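You operate a simulated robot arm through the tools that you are given. There is no shell and no other tool. Be economical: measure what you need, move in short steps, check, and stop when the job is done.

Carry out the task below with a simulated robot arm. There is one attempt and no reset: what you move stays moved.

TASK
Put the medium shoe tree from the top of the shoe shelf unit on the top of the dresser mat and the large shoe tree on the top of the dresser.
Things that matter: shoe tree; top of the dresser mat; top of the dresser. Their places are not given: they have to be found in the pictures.

It is judged by the outcome, as a careful person would: the job done as asked, and still so three seconds after it is handed in. It fails if anything else is knocked over, pushed out of place, dropped, spilled or broken.

THE ROBOT
A 6-joint arm with a two-finger parallel gripper, fixed in place. Base frame: the origin is at the foot of the arm, x ahead of it, y to its left, z up; the work surface is at about z = 803. Lengths are in mm, angles in degrees, forces in N, time in s.
With the tool pointing down near the work surface it reaches from about 260 to 680 mm from the base axis. Its first joint turns from -66.0 to 66.0 degrees. Payload 2.9 kg.
Tool frame: the origin (TCP) lies between the finger pads and is the grasp point; the fingertips stand 30 mm ahead of it; z points along the fingers, y is the line along which they close. The gripper opens to 110 mm. The fingers are 20 mm wide and 10 mm thick; the gripper's body (48 by 112 mm) begins 55 mm behind the TCP.
Orientation is that of the tool frame in the base frame, as a unit quaternion [w, x, y, z]. With the fingers straight down and closing along the base's y, the tool's x points along the base's -x, its y along +y and its z along -z.

THE INTERFACE
- The arm moves only by the tool drive_tool. Its arguments are lists of equal length, an entry for each row: "offset": the shift along the tool's x, y, z in units of 20 mm (1.0 is 20 mm), a list of three; "twist": the turn about the tool's z in units of 5 degrees (1.0 is 5 degrees); "grip": the opening in per cent of the stroke, from 0 (shut) to 100 (fully open). In form: {"offset": [[dx, dy, dz], ...], "twist": [twist, ...], "grip": [grip, ...]}. A call has 1 to 12 rows; each row shifts and turns the commanded pose from where the row before left it, along the tool's axes as they then stand. A call with a number of a shift or a turn outside -1 to 1 is refused whole. A row lasts 0.2 s, in which the tool goes at most 50 mm and 8.6 degrees; a call with a longer step from one row to the next is refused whole, and so is a gripper value outside its range. A pose out of reach is approached as far as the arm can. The call stops where the force on the tool passes 40 N (or 10 N more than at its start, if that is more) or the arm is blocked; 0.2 s more then pass. The fingers move at their own pace (about 108 mm/s each) and stop on an object; they squeeze with about 37 N. The grip force told is the motor's: it shows also when the fingers shut on nothing. Time passes only in rows, and 0.2 s behind the last, so rows that do not move let the fingers close. It gives the time, the measured TCP pose, the force on the tool (base axes), the opening and the grip force at its end, in the units of the frame above (readings bear some noise).
- Cameras (640 x 400 px; columns grow to the right, rows downward): "scene" is fixed at [88, 441.3, 1384.1]; the picture's right is [-0.65, -0.76, 0.00], its down [-0.43, 0.36, -0.83] and it looks along [0.63, -0.53, -0.56] (base axes); focal length 340 px, centre (320, 200). "wrist" rides on the gripper at [-36, 0, -57] in the tool frame; the picture's right is [0.00, -1.00, 0.00], its down [0.97, 0.00, -0.24] and it looks along [0.24, 0.00, 0.97] (tool axes); focal length 218 px, centre (320, 200).
- grab_frame(camera): a new picture of that camera. No time passes.
- point_at(camera, pixels): there is no depth. For up to 12 entries [column, row, z] of the newest picture of that camera ("zoom" is the newest enlarged one), the place [x, y] in the base frame at which the ray of that pixel passes the height z, good to about 2 mm. No time passes.
- zoom(camera, box): a new picture of the part [left, top, right, bottom] of that camera's present view, enlarged. No time passes.
- close_job(): hands the job in; it is judged then, once.

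Work in short steps. Measure before you move; look again where a grasp or a placing could have gone wrong, and mend it. You have 60 turns and 20 pictures in all, the two below and enlarged ones among them. Open the gripper and draw the arm clear of the work before you hand the job in, unless the task says otherwise; then end with one line.

The tools are called as a command line: name --argument value ..., lists and objects as JSON in quotes. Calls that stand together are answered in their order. drive_tool: Moves the arm, as the interface text tells. Its arguments: {"type":"object","properties":{"offset":{"type":"array"},"twist":{"type":"array"},"grip":{"type":"array"}},"required":["offset","twist","grip"]} The other tools are called the same way: grab_frame (camera) takes a picture; point_at (camera, pixels) gives the place at which the rays of pixels pass given heights; zoom (camera, box) takes an enlarged picture of a part of a camera's view; close_job () hands the job in.

At the start:

```text
t: 0.0
eef_pos: [358.6, -18.9, 1092.6]
orientation: [0.0, -0.001, 1.0, 0.0]
force: [-0.3, 0.6, -0.4]
grip_width: 110.1
gripper_force: 0.0
```

scene: 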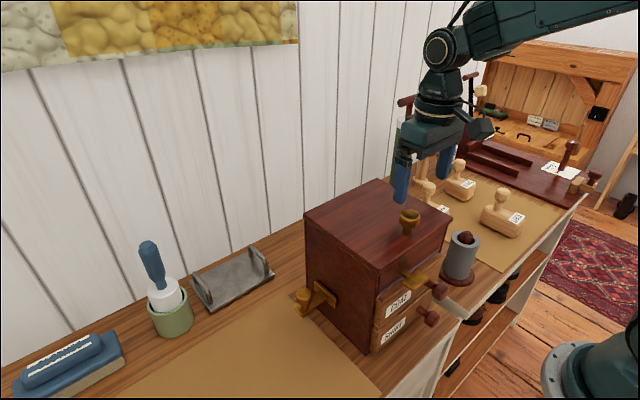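
wrist: 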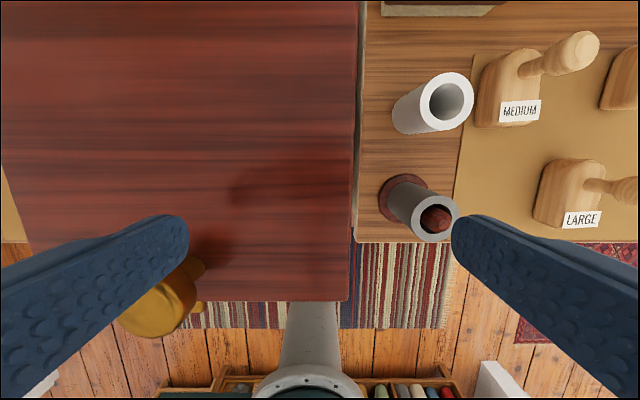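

The pictures show labelled objects at right of the box; I zoom in to read them and identify the surfaces.

zoom --camera "scene" --box '[380, 120, 600, 280]'

zoom --camera "scene" --box '[280, 170, 500, 370]'

```text
2.50 times, centred on (490, 200) of scene
```

zoom: 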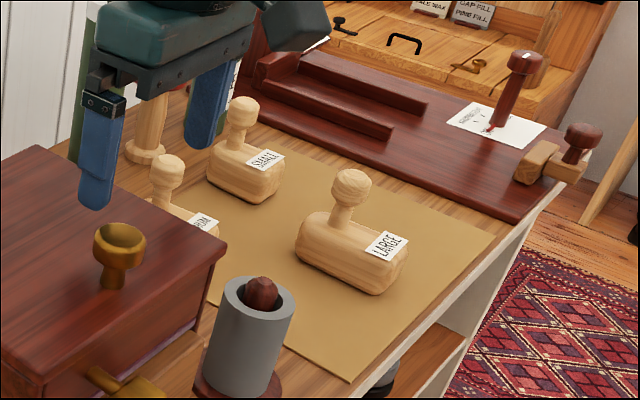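

```text
2.00 times, centred on (390, 270) of scene
```

zoom: 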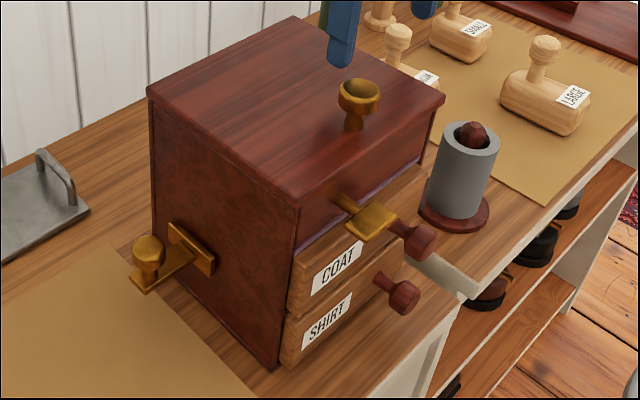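

The three trees (SMALL, MEDIUM, LARGE) sit on the right-hand unit. I raise the tool and move it left to see the left worktop and its mat.

drive_tool --offset '[[0, 0, -1], [0, 0, -1], [0, 1, 0], [0, 1, 0], [0, 1, 0], [0, 1, 0], [0, 1, 0], [0, 1, 0], [0, 1, 0], [0, 1, 0], [0, 1, 0], [0, 1, 0]]' --twist '[0, 0, 0, 0, 0, 0, 0, 0, 0, 0, 0, 0]' --grip '[100, 100, 100, 100, 100, 100, 100, 100, 100, 100, 100, 100]'

grab_frame --camera "wrist"

grab_frame --camera "scene"

```text
t: 2.6
eef_pos: [357.6, 182.1, 1131.6]
orientation: [0.0, 0.0, 1.0, 0.0]
force: [-0.8, -0.3, -0.2]
grip_width: 109.9
gripper_force: 0.0
```

```text
15 pictures are left
```

wrist: 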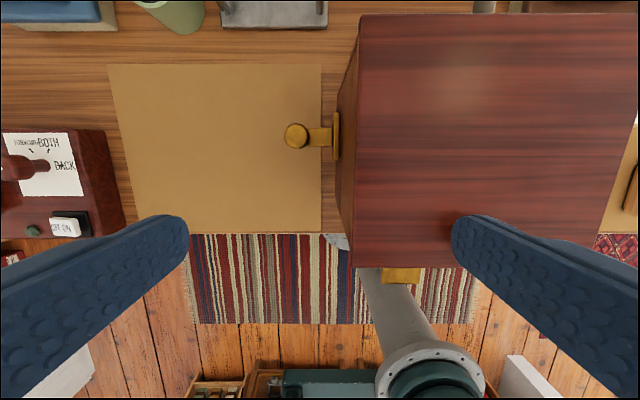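

```text
14 pictures are left
```

scene: 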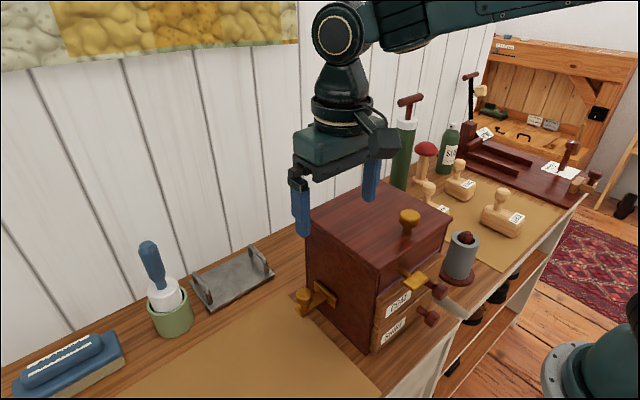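

Left worktop is the dresser with an empty mat (wrist corners ~(108,65),(322,65),(322,233)). I measure the mat, the free wood, the cabinet, and the trees.

point_at --camera "wrist" --pixels '[[108, 65, 803], [322, 65, 803], [322, 233, 803], [127, 233, 803], [222, 27, 803], [327, 27, 803], [110, 30, 803], [123, 215, 830], [283, 135, 860], [352, 268, 980], [352, 268, 1000], [352, 268, 1020]]'

point_at --camera "scene" --pixels '[[375, 267, 980], [375, 267, 1000], [375, 267, 1020], [410, 215, 1040], [302, 293, 870], [302, 293, 890], [517, 187, 803], [204, 308, 803], [273, 275, 803], [305, 212, 1000], [375, 180, 1000], [450, 215, 1000]]'

zoom --camera "scene" --box '[400, 140, 560, 240]'

```text
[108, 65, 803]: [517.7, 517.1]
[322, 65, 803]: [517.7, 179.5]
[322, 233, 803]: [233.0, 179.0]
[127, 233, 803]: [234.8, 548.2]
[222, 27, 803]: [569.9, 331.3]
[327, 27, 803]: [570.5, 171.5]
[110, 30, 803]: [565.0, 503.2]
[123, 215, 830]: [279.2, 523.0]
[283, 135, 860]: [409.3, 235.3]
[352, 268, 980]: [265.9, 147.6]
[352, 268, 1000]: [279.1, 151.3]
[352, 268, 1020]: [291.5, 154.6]
```

```text
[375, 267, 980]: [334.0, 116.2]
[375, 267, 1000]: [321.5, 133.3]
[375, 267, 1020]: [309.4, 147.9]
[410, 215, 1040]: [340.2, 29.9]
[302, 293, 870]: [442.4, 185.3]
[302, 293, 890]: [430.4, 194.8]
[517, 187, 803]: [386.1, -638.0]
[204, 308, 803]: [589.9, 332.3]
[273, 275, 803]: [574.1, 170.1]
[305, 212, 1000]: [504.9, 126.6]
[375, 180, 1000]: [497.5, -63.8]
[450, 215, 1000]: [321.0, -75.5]
```

```text
4.00 times, centred on (480, 190) of scene
```

zoom: 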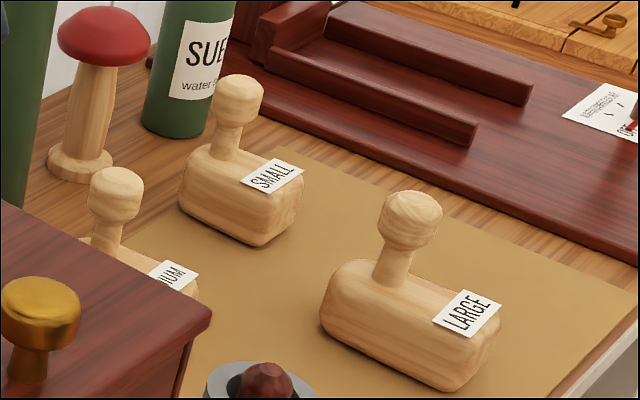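

Cabinet top is z≈1035. I move right to look down at the trees.

drive_tool --offset '[[0, -1, -1], [0, -1, 0], [0, -1, 0], [0, -1, 0], [0, -1, 0], [0, -1, 0], [0, -1, 0], [0, -1, 0], [0, -1, 0], [0, -1, 0], [0, -1, 0], [0, -1, 0]]' --twist '[0, 0, 0, 0, 0, 0, 0, 0, 0, 0, 0, 0]' --grip '[100, 100, 100, 100, 100, 100, 100, 100, 100, 100, 100, 100]'

drive_tool --offset '[[0, -1, 0], [0, -1, 0], [0, -1, 0], [0, -1, 0], [0, -1, 0], [0, -1, 0], [0, -1, 0], [0, -1, 0], [0, -1, 0], [0, -1, 0]]' --twist '[0, 0, 0, 0, 0, 0, 0, 0, 0, 0]' --grip '[100, 100, 100, 100, 100, 100, 100, 100, 100, 100]'

grab_frame --camera "wrist"

```text
t: 5.2
eef_pos: [358.2, -59.2, 1152.0]
orientation: [0.0, 0.0, 1.0, 0.001]
force: [0.5, -0.9, 0.7]
grip_width: 110.2
gripper_force: 0.1
```

```text
t: 7.4
eef_pos: [357.9, -258.0, 1152.4]
orientation: [0.0, -0.001, 1.0, 0.0]
force: [0.0, -1.1, 0.0]
grip_width: 110.2
gripper_force: 0.0
```

```text
12 pictures are left
```

wrist: 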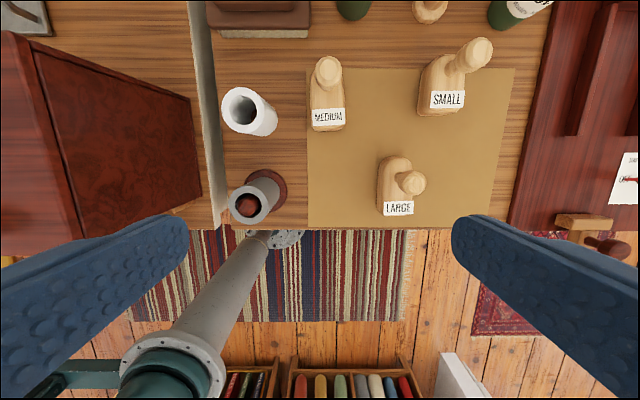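

I triangulate knobs and blocks of the medium and large trees.

point_at --camera "wrist" --pixels '[[411, 184, 880], [411, 184, 910], [411, 184, 940], [328, 70, 880], [328, 70, 910], [328, 70, 940], [377, 214, 830], [413, 214, 830], [376, 165, 850], [410, 165, 850], [312, 128, 830], [346, 128, 830]]'

point_at --camera "scene" --pixels '[[502.5, 194, 880], [502.5, 194, 910], [502.5, 194, 940], [428.8, 188, 880], [428.8, 188, 910], [428.8, 188, 940], [497.5, 208.5, 850], [497.5, 208.5, 860], [511, 238, 803], [480, 222, 803], [523, 230, 803], [497, 211, 850]]'

zoom --camera "wrist" --box '[220, 20, 500, 240]'

```text
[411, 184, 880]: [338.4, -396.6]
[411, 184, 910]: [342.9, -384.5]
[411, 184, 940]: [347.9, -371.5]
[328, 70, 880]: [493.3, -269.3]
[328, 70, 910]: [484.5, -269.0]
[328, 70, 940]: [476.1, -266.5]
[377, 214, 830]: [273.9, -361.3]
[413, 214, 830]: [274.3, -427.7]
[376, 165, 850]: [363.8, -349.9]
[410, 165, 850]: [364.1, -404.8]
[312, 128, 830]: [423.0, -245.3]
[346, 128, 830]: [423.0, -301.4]
```

```text
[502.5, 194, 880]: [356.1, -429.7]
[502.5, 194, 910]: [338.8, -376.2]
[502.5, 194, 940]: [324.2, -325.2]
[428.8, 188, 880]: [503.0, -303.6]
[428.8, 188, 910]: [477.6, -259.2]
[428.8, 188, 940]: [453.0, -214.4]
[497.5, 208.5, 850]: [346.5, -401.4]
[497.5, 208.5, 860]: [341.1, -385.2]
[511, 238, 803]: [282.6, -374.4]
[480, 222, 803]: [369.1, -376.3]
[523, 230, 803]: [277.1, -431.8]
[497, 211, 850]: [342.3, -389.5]
```

```text
1.82 times, centred on (360, 130) of wrist
```

zoom: 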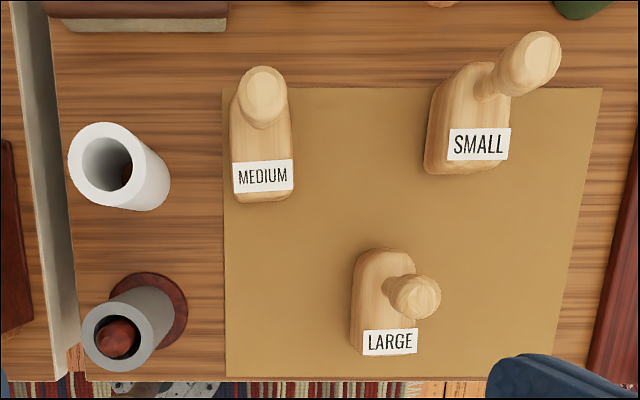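

Knobs: large ≈(341,-383,908), medium ≈(483,-267,907), with blocks running along x. Next I check the tall pump and white tube heights before approaching.

point_at --camera "scene" --pixels '[[410, 100, 1000], [410, 100, 1050], [410, 100, 1100], [426, 150, 920], [426, 150, 950]]'

point_at --camera "wrist" --pixels '[[353, 5, 803], [353, 5, 900], [353, 5, 1000], [310, 35, 803], [245, 107, 900], [245, 107, 950], [207, 100, 803], [262, 125, 803], [430, 8, 900], [413, 184, 925], [312, 100, 830], [343, 100, 830]]'

```text
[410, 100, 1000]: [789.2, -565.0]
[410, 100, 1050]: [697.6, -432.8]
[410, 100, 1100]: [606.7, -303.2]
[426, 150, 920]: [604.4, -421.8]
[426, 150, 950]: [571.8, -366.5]
```

```text
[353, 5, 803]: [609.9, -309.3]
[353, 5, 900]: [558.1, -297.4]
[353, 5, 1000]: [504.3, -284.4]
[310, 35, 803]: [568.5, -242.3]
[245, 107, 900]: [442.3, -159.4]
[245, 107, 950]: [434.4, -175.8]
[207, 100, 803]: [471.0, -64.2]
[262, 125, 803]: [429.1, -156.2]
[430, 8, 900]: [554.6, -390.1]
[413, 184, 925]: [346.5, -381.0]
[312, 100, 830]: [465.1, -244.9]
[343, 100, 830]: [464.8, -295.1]
```

Pump is at x≈620, clear. I move over the medium knob and down to z≈1000, then look.

drive_tool --offset '[[-0.9, -0.07, 0], [-0.9, -0.07, 0], [-0.9, -0.07, 0], [-0.9, -0.07, 0], [-0.9, -0.07, 0], [-0.9, -0.07, 0], [-0.85, -0.05, 0.6], [0, 0, 1], [0, 0, 1], [0, 0, 1], [0, 0, 1], [0, 0, 1]]' --twist '[0, 0, 0, 0, 0, 0, 0, 0, 0, 0, 0, 0]' --grip '[65, 65, 65, 65, 65, 65, 65, 65, 65, 65, 65, 65]'

grab_frame --camera "wrist"

```text
t: 10.0
eef_pos: [483.3, -267.2, 1040.0]
orientation: [0.0, 0.001, 1.0, 0.0]
force: [-0.2, -0.1, 0.0]
grip_width: 71.6
gripper_force: 0.1
```

```text
10 pictures are left
```

wrist: 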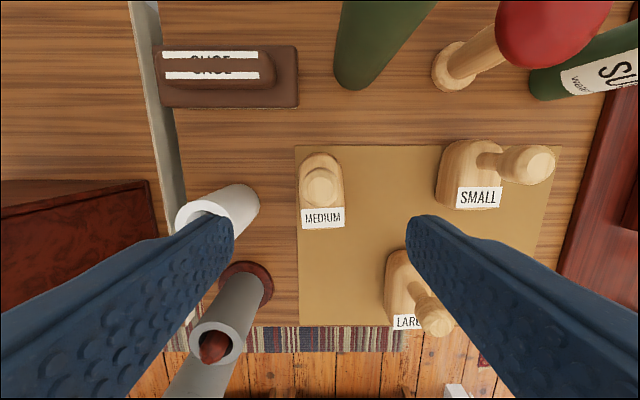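

Checking the knob's position at its height, and the free wood behind the cabinet.

point_at --camera "wrist" --pixels '[[321, 186, 905], [321, 186, 925], [302, 210, 840], [344, 210, 840], [300, 160, 850], [342, 160, 850], [230, 195, 900], [150, 190, 803], [130, 5, 803], [5, 5, 803], [5, 175, 803], [160, 180, 803]]'

```text
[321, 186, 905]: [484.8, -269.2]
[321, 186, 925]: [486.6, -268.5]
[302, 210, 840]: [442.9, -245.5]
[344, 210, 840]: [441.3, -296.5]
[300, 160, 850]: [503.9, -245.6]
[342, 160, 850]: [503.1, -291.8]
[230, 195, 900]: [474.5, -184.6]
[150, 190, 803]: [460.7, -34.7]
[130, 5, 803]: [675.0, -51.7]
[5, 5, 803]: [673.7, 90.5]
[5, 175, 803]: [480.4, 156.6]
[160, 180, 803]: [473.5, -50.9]
```

Knob at (486,-269). I shift 2 mm, descend to z≈896 and close.

drive_tool --offset '[[-0.12, -0.1, 0.7], [0, 0, 1], [0, 0, 1], [0, 0, 1], [0, 0, 1], [0, 0, 1], [0, 0, 1], [0, 0, 0.5], [0, 0, 0], [0, 0, 0], [0, 0, 0]]' --twist '[0, 0, 0, 0, 0, 0, 0, 0, 0, 0, 0]' --grip '[65, 65, 65, 65, 65, 65, 65, 65, 0, 0, 0]'

grab_frame --camera "wrist"

```text
t: 12.4
eef_pos: [485.8, -269.2, 896.0]
orientation: [0.0, 0.0, 1.0, 0.0]
force: [-0.1, 0.3, -0.9]
grip_width: 33.4
gripper_force: 37.4
```

```text
9 pictures are left
```

wrist: 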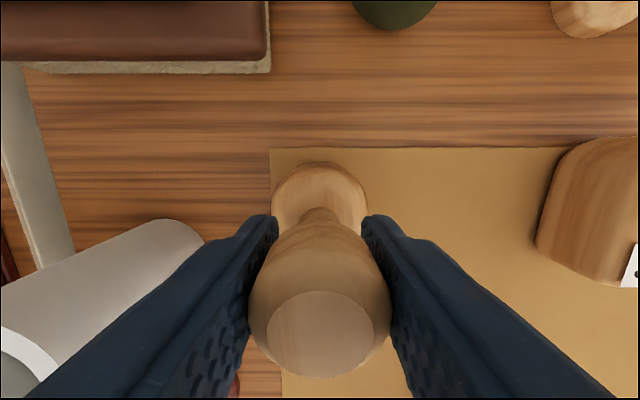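

Held at 33 mm. Lift straight up 300 mm.

drive_tool --offset '[[0, 0, -0.5], [0, 0, -0.8], [0, 0, -1], [0, 0, -1], [0, 0, -1], [0, 0, -1], [0, 0, -1], [0, 0, -1], [0, 0, -1], [0, 0, -1]]' --twist '[0, 0, 0, 0, 0, 0, 0, 0, 0, 0]' --grip '[0, 0, 0, 0, 0, 0, 0, 0, 0, 0]'

drive_tool --offset '[[0.3, 0, -1], [0.3, 0, -1], [0.3, 0, -1], [0.3, 0, -1], [0.3, 0, -1], [0.3, 0, -1]]' --twist '[0, 0, 0, 0, 0, 0]' --grip '[0, 0, 0, 0, 0, 0]'

grab_frame --camera "scene"

```text
t: 14.6
eef_pos: [485.8, -269.4, 1082.2]
orientation: [0.0, 0.0, 1.0, 0.0]
force: [-0.4, 0.0, -2.0]
grip_width: 33.1
gripper_force: 37.1
```

```text
t: 16.0
eef_pos: [449.1, -268.6, 1201.0]
orientation: [0.0, 0.0, 1.0, 0.0]
force: [-0.6, -0.4, -1.4]
grip_width: 33.4
gripper_force: 37.3
```

```text
8 pictures are left
```

scene: 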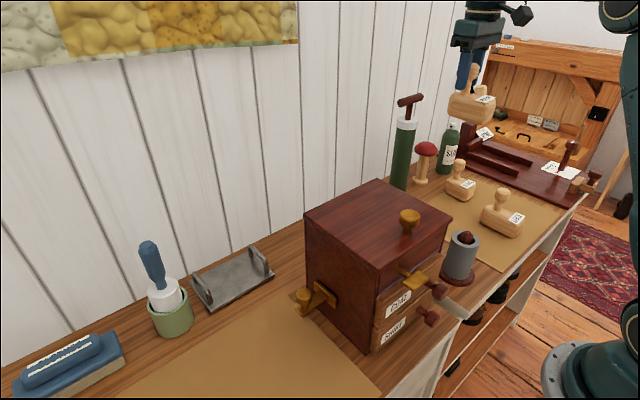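

Medium hangs level. Carry it left over the cabinet to above the mat (400, 345).

drive_tool --offset '[[0, 1, 0], [0, 1, 0], [0, 1, 0], [0, 1, 0], [0, 1, 0], [0, 1, 0], [0, 1, 0], [0, 1, 0], [0, 1, 0], [0, 1, 0], [0, 1, 0], [0, 1, 0]]' --twist '[0, 0, 0, 0, 0, 0, 0, 0, 0, 0, 0, 0]' --grip '[0, 0, 0, 0, 0, 0, 0, 0, 0, 0, 0, 0]'

drive_tool --offset '[[0, 1, 0], [0, 1, 0], [0, 1, 0], [0, 1, 0], [0, 1, 0], [0, 1, 0], [0, 1, 0], [0, 1, 0], [0, 1, 0], [0, 1, 0], [0, 1, 0], [0, 1, 0]]' --twist '[0, 0, 0, 0, 0, 0, 0, 0, 0, 0, 0, 0]' --grip '[0, 0, 0, 0, 0, 0, 0, 0, 0, 0, 0, 0]'

drive_tool --offset '[[0.4, 1, 0], [0.4, 1, 0], [0.4, 1, 0], [0.4, 1, 0], [0.4, 1, 0], [0.4, 1, 0], [0, 0.7, 0], [0, 0, 1], [0, 0, 1], [0, 0, 1], [0, 0, 1], [0, 0, 1]]' --twist '[0, 0, 0, 0, 0, 0, 0, 0, 0, 0, 0, 0]' --grip '[0, 0, 0, 0, 0, 0, 0, 0, 0, 0, 0, 0]'

grab_frame --camera "wrist"

```text
t: 18.6
eef_pos: [448.8, -29.9, 1202.2]
orientation: [0.001, 0.0, 1.0, 0.0]
force: [-0.3, 0.1, -1.3]
grip_width: 33.4
gripper_force: 37.1
```

```text
t: 21.2
eef_pos: [448.8, 210.7, 1202.1]
orientation: [-0.001, 0.0, 1.0, 0.0]
force: [-0.7, 0.3, -1.5]
grip_width: 33.5
gripper_force: 37.0
```

```text
t: 23.8
eef_pos: [402.0, 344.6, 1101.9]
orientation: [0.0, 0.0, 1.0, 0.0]
force: [0.4, 0.1, -2.0]
grip_width: 33.2
gripper_force: 36.5
```

```text
7 pictures are left
```

wrist: 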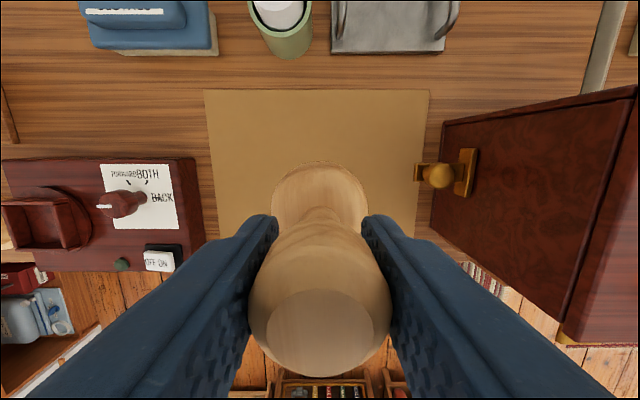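

Mat is clear below. Lower towards it, slow at the end; also measure the wood band.

point_at --camera "wrist" --pixels '[[204, 90, 803], [429, 90, 803], [332, 53, 803], [445, 50, 803], [590, 90, 803], [200, 56, 803], [440, 125, 803], [205, 200, 803], [580, 60, 803]]'

drive_tool --offset '[[0, 0, 1], [0, 0, 1], [0, 0, 1], [0, 0, 1], [0, 0, 1], [0, 0, 1], [0, 0, 1], [0, 0, 1], [0, 0, 1], [0, 0, 0.6], [0, 0, 0.2], [0, 0, 0.1]]' --twist '[0, 0, 0, 0, 0, 0, 0, 0, 0, 0, 0, 0]' --grip '[0, 0, 0, 0, 0, 0, 0, 0, 0, 0, 0, 0]'

```text
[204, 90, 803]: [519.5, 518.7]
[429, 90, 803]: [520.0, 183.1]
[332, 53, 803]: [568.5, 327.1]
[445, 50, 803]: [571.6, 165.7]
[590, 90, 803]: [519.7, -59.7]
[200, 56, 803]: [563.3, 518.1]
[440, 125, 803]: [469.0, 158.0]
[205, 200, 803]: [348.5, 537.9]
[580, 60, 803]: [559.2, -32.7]
```

```text
t: 26.4
eef_pos: [401.5, 343.9, 904.1]
orientation: [0.0, 0.0, 1.0, 0.0]
force: [-0.2, -0.7, -1.1]
grip_width: 32.9
gripper_force: 36.3
```

Nearly down; creep until contact.

drive_tool --offset '[[0, 0, 0.1], [0, 0, 0.1], [0, 0, 0.1], [0, 0, 0.05], [0, 0, 0]]' --twist '[0, 0, 0, 0, 0]' --grip '[0, 0, 0, 0, 0]'

```text
t: 27.6
eef_pos: [401.7, 344.5, 896.1]
orientation: [0.0, 0.001, 1.0, 0.0]
force: [0.3, -0.2, -1.5]
grip_width: 33.4
gripper_force: 37.1
```

drive_tool --offset '[[0, 0, 0.04], [0, 0, 0.04], [0, 0, 0]]' --twist '[0, 0, 0]' --grip '[0, 0, 0]'

```text
t: 28.4
eef_pos: [401.7, 343.3, 895.0]
orientation: [0.0, 0.0, 1.0, 0.0]
force: [0.0, 0.6, 0.7]
grip_width: 33.2
gripper_force: 37.3
```

Weight is off the tool (force changed sign), so it rests on the mat. Release and rise.

drive_tool --offset '[[0, 0, 0], [0, 0, 0], [0, 0, -0.5], [0, 0, -1], [0, 0, -1], [0, 0, -1], [0, 0, -1], [0, 0, -1], [0, 0, -1], [0, 0, -1], [0, 0, -1], [0, 0, -1]]' --twist '[0, 0, 0, 0, 0, 0, 0, 0, 0, 0, 0, 0]' --grip '[55, 65, 65, 65, 65, 65, 65, 65, 65, 65, 65, 65]'

drive_tool --offset '[[0, 0, -1], [0, 0, -1], [0, -1, -1], [0, -1, -1], [0, -1, -1], [0, -1, 0], [0, -1, 0], [0, -1, 0], [0, -1, 0], [0, -1, 0], [0, -1, 0], [0, -1, 0]]' --twist '[0, 0, 0, 0, 0, 0, 0, 0, 0, 0, 0, 0]' --grip '[65, 65, 65, 65, 65, 65, 65, 65, 65, 65, 65, 65]'

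grab_frame --camera "wrist"

```text
t: 31.0
eef_pos: [401.9, 343.0, 1085.1]
orientation: [0.0, 0.0, 1.0, 0.001]
force: [0.4, 0.3, 0.2]
grip_width: 71.4
gripper_force: 0.1
```

```text
t: 33.6
eef_pos: [400.7, 144.1, 1185.6]
orientation: [0.0, 0.001, 1.0, 0.0]
force: [-0.2, 0.0, -0.6]
grip_width: 71.5
gripper_force: 0.0
```

```text
6 pictures are left
```

wrist: 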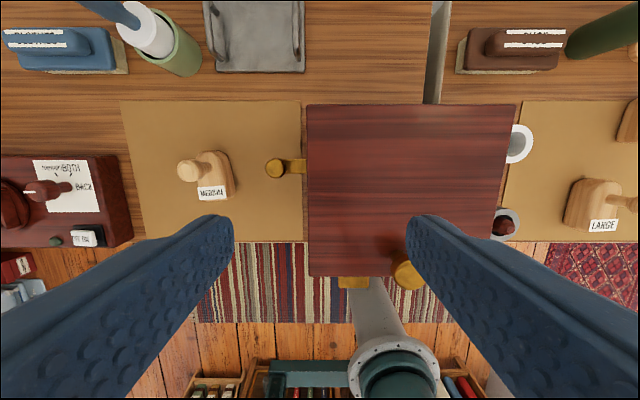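

Medium stands on the mat. Free bare wood lies behind the cabinet (cols 310–430, rows 0–100); I measure it.

point_at --camera "wrist" --pixels '[[308, 104, 1035], [515, 104, 1035], [308, 275, 1035], [304, 70, 803], [425, 70, 803], [310, 98, 803], [302, 3, 803], [432, 3, 803], [408, 275, 1050], [586, 195, 850]]'

```text
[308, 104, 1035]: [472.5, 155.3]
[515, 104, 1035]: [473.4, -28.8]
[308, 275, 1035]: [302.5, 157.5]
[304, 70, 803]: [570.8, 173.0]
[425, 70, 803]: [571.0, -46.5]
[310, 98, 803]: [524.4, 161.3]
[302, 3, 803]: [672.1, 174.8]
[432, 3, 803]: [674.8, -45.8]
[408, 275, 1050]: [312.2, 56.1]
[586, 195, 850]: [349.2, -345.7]
```

Target for large: knob at (590, 70) on bare wood behind the cabinet. Move over to the large tree.

drive_tool --offset '[[0, -1, 0], [0, -1, 0], [0, -1, 0], [0, -1, 0], [0, -1, 0], [0, -1, 0], [0, -1, 0], [0, -1, 0], [0, -1, 0], [0, -1, 0], [0, -1, 0], [0, -1, 0]]' --twist '[0, 0, 0, 0, 0, 0, 0, 0, 0, 0, 0, 0]' --grip '[65, 65, 65, 65, 65, 65, 65, 65, 65, 65, 65, 65]'

drive_tool --offset '[[0.4, -1, 0], [0.4, -1, 0], [0.4, -1, 0], [0.4, -1, 0], [0.4, -1, 0], [0.4, -1, 0], [0.4, -1, 0], [0, -1, 0], [0, -1, 0], [0, -1, 0], [0, -1, 0], [0, -1, 0]]' --twist '[0, 0, 0, 0, 0, 0, 0, 0, 0, 0, 0, 0]' --grip '[65, 65, 65, 65, 65, 65, 65, 65, 65, 65, 65, 65]'

drive_tool --offset '[[0, -1, 0], [0, -1, 0], [0, -0.35, 0.3], [0, 0, 1], [0, 0, 1], [0, 0, 1], [0, 0, 1], [0, 0, 1], [0, 0, 1], [0, 0, 1]]' --twist '[0, 0, 0, 0, 0, 0, 0, 0, 0, 0]' --grip '[65, 65, 65, 65, 65, 65, 65, 65, 65, 65]'

grab_frame --camera "wrist"

```text
t: 36.2
eef_pos: [401.3, -96.8, 1185.4]
orientation: [-0.001, 0.0, 1.0, 0.0]
force: [-0.5, -0.1, 0.6]
grip_width: 71.6
gripper_force: 0.1
```

```text
t: 38.8
eef_pos: [346.4, -335.3, 1184.8]
orientation: [0.0, 0.0, 1.0, 0.001]
force: [-0.9, 0.9, 0.1]
grip_width: 71.5
gripper_force: 0.0
```

```text
t: 41.0
eef_pos: [345.7, -382.3, 1039.2]
orientation: [0.0, 0.0, 1.0, 0.0]
force: [0.4, 0.2, 1.2]
grip_width: 71.6
gripper_force: 0.1
```

```text
5 pictures are left
```

wrist: 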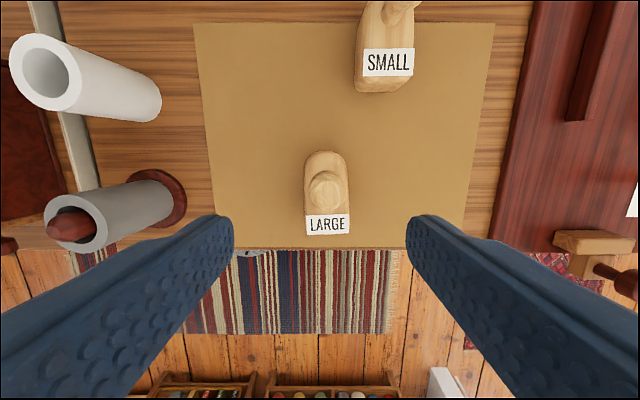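

point_at --camera "wrist" --pixels '[[325, 189, 910], [325, 189, 925], [305, 225, 835], [349, 225, 835], [304, 160, 845], [346, 160, 845]]'

```text
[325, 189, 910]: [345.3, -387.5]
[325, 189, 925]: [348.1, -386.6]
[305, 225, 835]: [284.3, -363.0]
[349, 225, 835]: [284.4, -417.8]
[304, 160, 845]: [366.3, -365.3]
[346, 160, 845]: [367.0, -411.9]
```

Knob at (346,-387): shift -5 mm in y, descend to z≈896 and close, then lift slightly.

drive_tool --offset '[[0, -0.24, 0.66], [0, 0, 1], [0, 0, 1], [0, 0, 1], [0, 0, 1], [0, 0, 1], [0, 0, 1], [0, 0, 0.5], [0, 0, 0], [0, 0, 0], [0, 0, 0]]' --twist '[0, 0, 0, 0, 0, 0, 0, 0, 0, 0, 0]' --grip '[65, 65, 65, 65, 65, 65, 65, 65, 0, 0, 0]'

```text
t: 43.4
eef_pos: [345.5, -387.0, 894.1]
orientation: [0.0, 0.0, 1.0, 0.0]
force: [1.4, -0.1, 0.2]
grip_width: 33.3
gripper_force: 37.0
```

Held at 33 mm. Lift 320 mm.

drive_tool --offset '[[0, 0, -0.5], [0, 0, -0.8], [0, 0, -1], [0, 0, -1], [0, 0, -1], [0, 0, -1], [0, 0, -1], [0, 0, -1], [0, 0, -1], [0, 0, -1], [0, 0, -1], [0, 0, -1]]' --twist '[0, 0, 0, 0, 0, 0, 0, 0, 0, 0, 0, 0]' --grip '[0, 0, 0, 0, 0, 0, 0, 0, 0, 0, 0, 0]'

drive_tool --offset '[[0, 1, -1], [0, 1, -1], [0, 1, -1], [0, 1, -1], [-0.5, 1, 0], [-0.5, 1, 0], [-0.5, 1, 0], [-0.5, 1, 0], [-0.5, 1, 0], [-0.5, 1, 0], [-0.5, 1, 0], [-0.5, 1, 0]]' --twist '[0, 0, 0, 0, 0, 0, 0, 0, 0, 0, 0, 0]' --grip '[0, 0, 0, 0, 0, 0, 0, 0, 0, 0, 0, 0]'

drive_tool --offset '[[0, 1, 0], [0, 1, 0], [0, 1, 0], [0, 1, 0], [0, 1, 0], [0, 1, 0], [0, 1, 0], [0, 1, 0], [0, 1, 0], [0, 1, 0], [0, 0.9, 0]]' --twist '[0, 0, 0, 0, 0, 0, 0, 0, 0, 0, 0]' --grip '[0, 0, 0, 0, 0, 0, 0, 0, 0, 0, 0]'

drive_tool --offset '[[-1, 0, 0], [-1, 0, 0], [-1, 0, 0], [-1, 0, 0], [-1, 0, 0], [-1, 0, 0], [-1, 0, 0], [-1, 0, 0], [-0.3, 0, 0]]' --twist '[0, 0, 0, 0, 0, 0, 0, 0, 0]' --grip '[0, 0, 0, 0, 0, 0, 0, 0, 0]'

grab_frame --camera "scene"

```text
t: 46.0
eef_pos: [344.2, -386.7, 1121.1]
orientation: [0.0, -0.001, 1.0, -0.001]
force: [0.1, 0.1, -2.8]
grip_width: 33.0
gripper_force: 37.4
```

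```text
t: 48.6
eef_pos: [425.9, -146.8, 1203.4]
orientation: [0.0, 0.0, 1.0, 0.0]
force: [0.6, 0.7, -0.7]
grip_width: 33.6
gripper_force: 37.4
```

```text
t: 51.0
eef_pos: [426.1, 70.8, 1203.1]
orientation: [0.0, 0.0, 1.0, 0.0]
force: [-0.4, 0.3, -1.9]
grip_width: 33.3
gripper_force: 37.0
```

```text
t: 53.0
eef_pos: [586.2, 69.2, 1199.3]
orientation: [-0.001, 0.0, 1.0, 0.0]
force: [1.1, -0.1, -0.6]
grip_width: 33.2
gripper_force: 37.0
out of reach, approached as far as the arm can: row 9
```

```text
4 pictures are left
```

scene: 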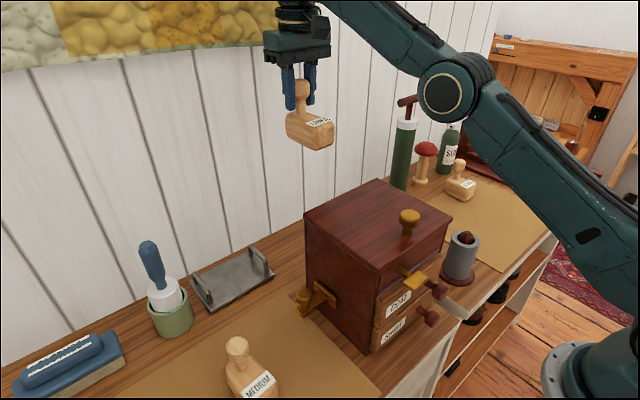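

Elbow geometry should leave the forearm ~70 mm clear of the cabinet top when lowering. Descend in stages and watch the force.

drive_tool --offset '[[0, 0, 1], [0, 0, 1], [0, 0, 1], [0, 0, 1], [0, 0, 1], [0, 0, 1], [0, 0, 1], [0, 0, 1], [0, 0, 1]]' --twist '[0, 0, 0, 0, 0, 0, 0, 0, 0]' --grip '[0, 0, 0, 0, 0, 0, 0, 0, 0]'

grab_frame --camera "scene"

```text
t: 55.0
eef_pos: [586.7, 69.5, 1019.2]
orientation: [0.0, -0.001, 1.0, -0.001]
force: [0.0, 0.5, -3.0]
grip_width: 33.3
gripper_force: 37.1
```

```text
3 pictures are left
```

scene: 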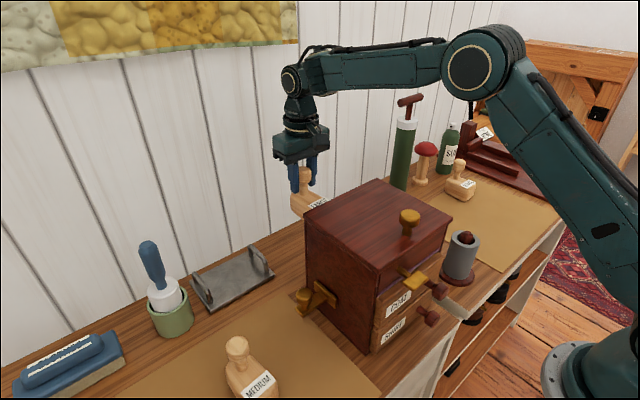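

Clearance is good. Lower to z≈903, then creep.

drive_tool --offset '[[0, 0, 1], [0, 0, 1], [0, 0, 1], [0, 0, 1], [0, 0, 1], [0, 0, 0.6], [0, 0, 0.2], [0, 0, 0]]' --twist '[0, 0, 0, 0, 0, 0, 0, 0]' --grip '[0, 0, 0, 0, 0, 0, 0, 0]'

drive_tool --offset '[[0, 0, 0.15], [0, 0, 0.1], [0, 0, 0.1], [0, 0, 0]]' --twist '[0, 0, 0, 0]' --grip '[0, 0, 0, 0]'

```text
t: 56.8
eef_pos: [586.7, 69.1, 903.8]
orientation: [-0.001, 0.0, 1.0, 0.0]
force: [0.6, 0.1, -1.1]
grip_width: 33.2
gripper_force: 36.9
```

```text
t: 57.8
eef_pos: [587.5, 70.6, 895.5]
orientation: [0.0, 0.0, 1.0, 0.0]
force: [-0.6, 0.2, -2.4]
grip_width: 33.3
gripper_force: 36.9
```

drive_tool --offset '[[0, 0, 0.05], [0, 0, 0.05], [0, 0, 0]]' --twist '[0, 0, 0]' --grip '[0, 0, 0]'

```text
t: 58.6
eef_pos: [585.5, 69.9, 893.9]
orientation: [0.001, 0.0, 1.0, 0.0]
force: [0.0, 0.8, -2.4]
grip_width: 33.3
gripper_force: 36.9
```

drive_tool --offset '[[0, 0, 0.05], [0, 0, 0.05], [0, 0, 0]]' --twist '[0, 0, 0]' --grip '[0, 0, 0]'

```text
t: 59.4
eef_pos: [586.4, 68.7, 892.1]
orientation: [0.0, 0.001, 1.0, 0.0]
force: [-0.1, -0.1, -0.9]
grip_width: 33.2
gripper_force: 37.7
```

drive_tool --offset '[[0, 0, 0.05], [0, 0, 0]]' --twist '[0, 0]' --grip '[0, 0]'

```text
t: 60.0
eef_pos: [586.1, 69.9, 891.6]
orientation: [-0.001, 0.0, 1.0, 0.0]
force: [-1.8, -1.5, 6.2]
grip_width: 33.2
gripper_force: 36.4
```

Contact (force +6 N): it rests on the wood. Release and rise straight up.

drive_tool --offset '[[0, 0, 0], [0, 0, 0], [0, 0, -0.5], [0, 0, -1], [0, 0, -1], [0, 0, -1], [0, 0, -1], [0, 0, -1], [0, 0, -1], [0, 0, -1], [0, 0, -1], [0, 0, -1]]' --twist '[0, 0, 0, 0, 0, 0, 0, 0, 0, 0, 0, 0]' --grip '[55, 65, 65, 65, 65, 65, 65, 65, 65, 65, 65, 65]'

drive_tool --offset '[[0, 0, -1], [0, 0, -1], [0, 0, -1], [0.5, 0, -1], [1, 0, -0.5], [1, 0, 0], [1, 0, 0], [1, 0, 0], [1, 0, 0], [1, 0, 0], [1, 0, 0], [1, 0, 0]]' --twist '[0, 0, 0, 0, 0, 0, 0, 0, 0, 0, 0, 0]' --grip '[65, 65, 65, 65, 65, 65, 65, 65, 65, 65, 65, 65]'

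grab_frame --camera "wrist"

grab_frame --camera "scene"

```text
t: 62.6
eef_pos: [587.0, 69.5, 1082.3]
orientation: [-0.001, -0.001, 1.0, 0.0]
force: [0.7, -1.1, -0.4]
grip_width: 71.7
gripper_force: 0.1
```

```text
t: 65.2
eef_pos: [415.7, 70.7, 1171.2]
orientation: [-0.001, -0.001, 1.0, 0.0]
force: [0.3, 0.6, 0.0]
grip_width: 71.5
gripper_force: 0.0
```

```text
2 pictures are left
```

wrist: 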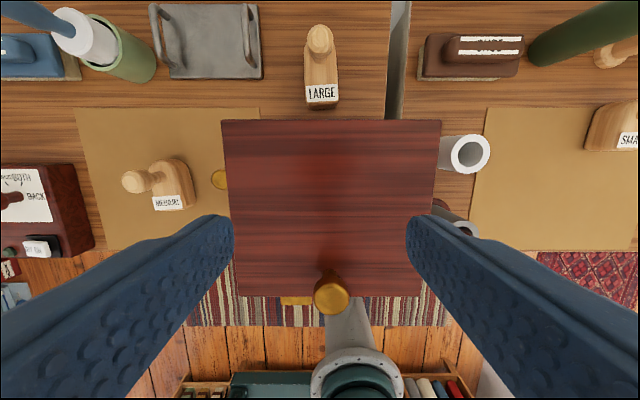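

```text
1 pictures are left
```

scene: 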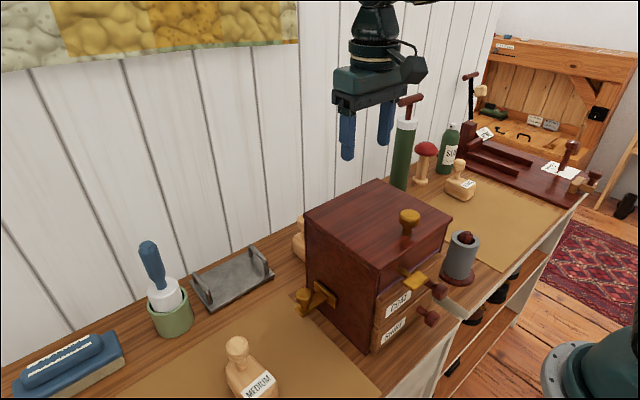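

Both trees are standing: medium on the dresser mat and large on the dresser's bare top. Nothing else was disturbed, and the arm is clear with the gripper open.

close_job

```text
The job is handed in.
```

The medium shoe tree is standing on the dresser mat, and the large one is standing on the bare wood of the dresser top, behind the small drawer cabinet. The job is handed in.
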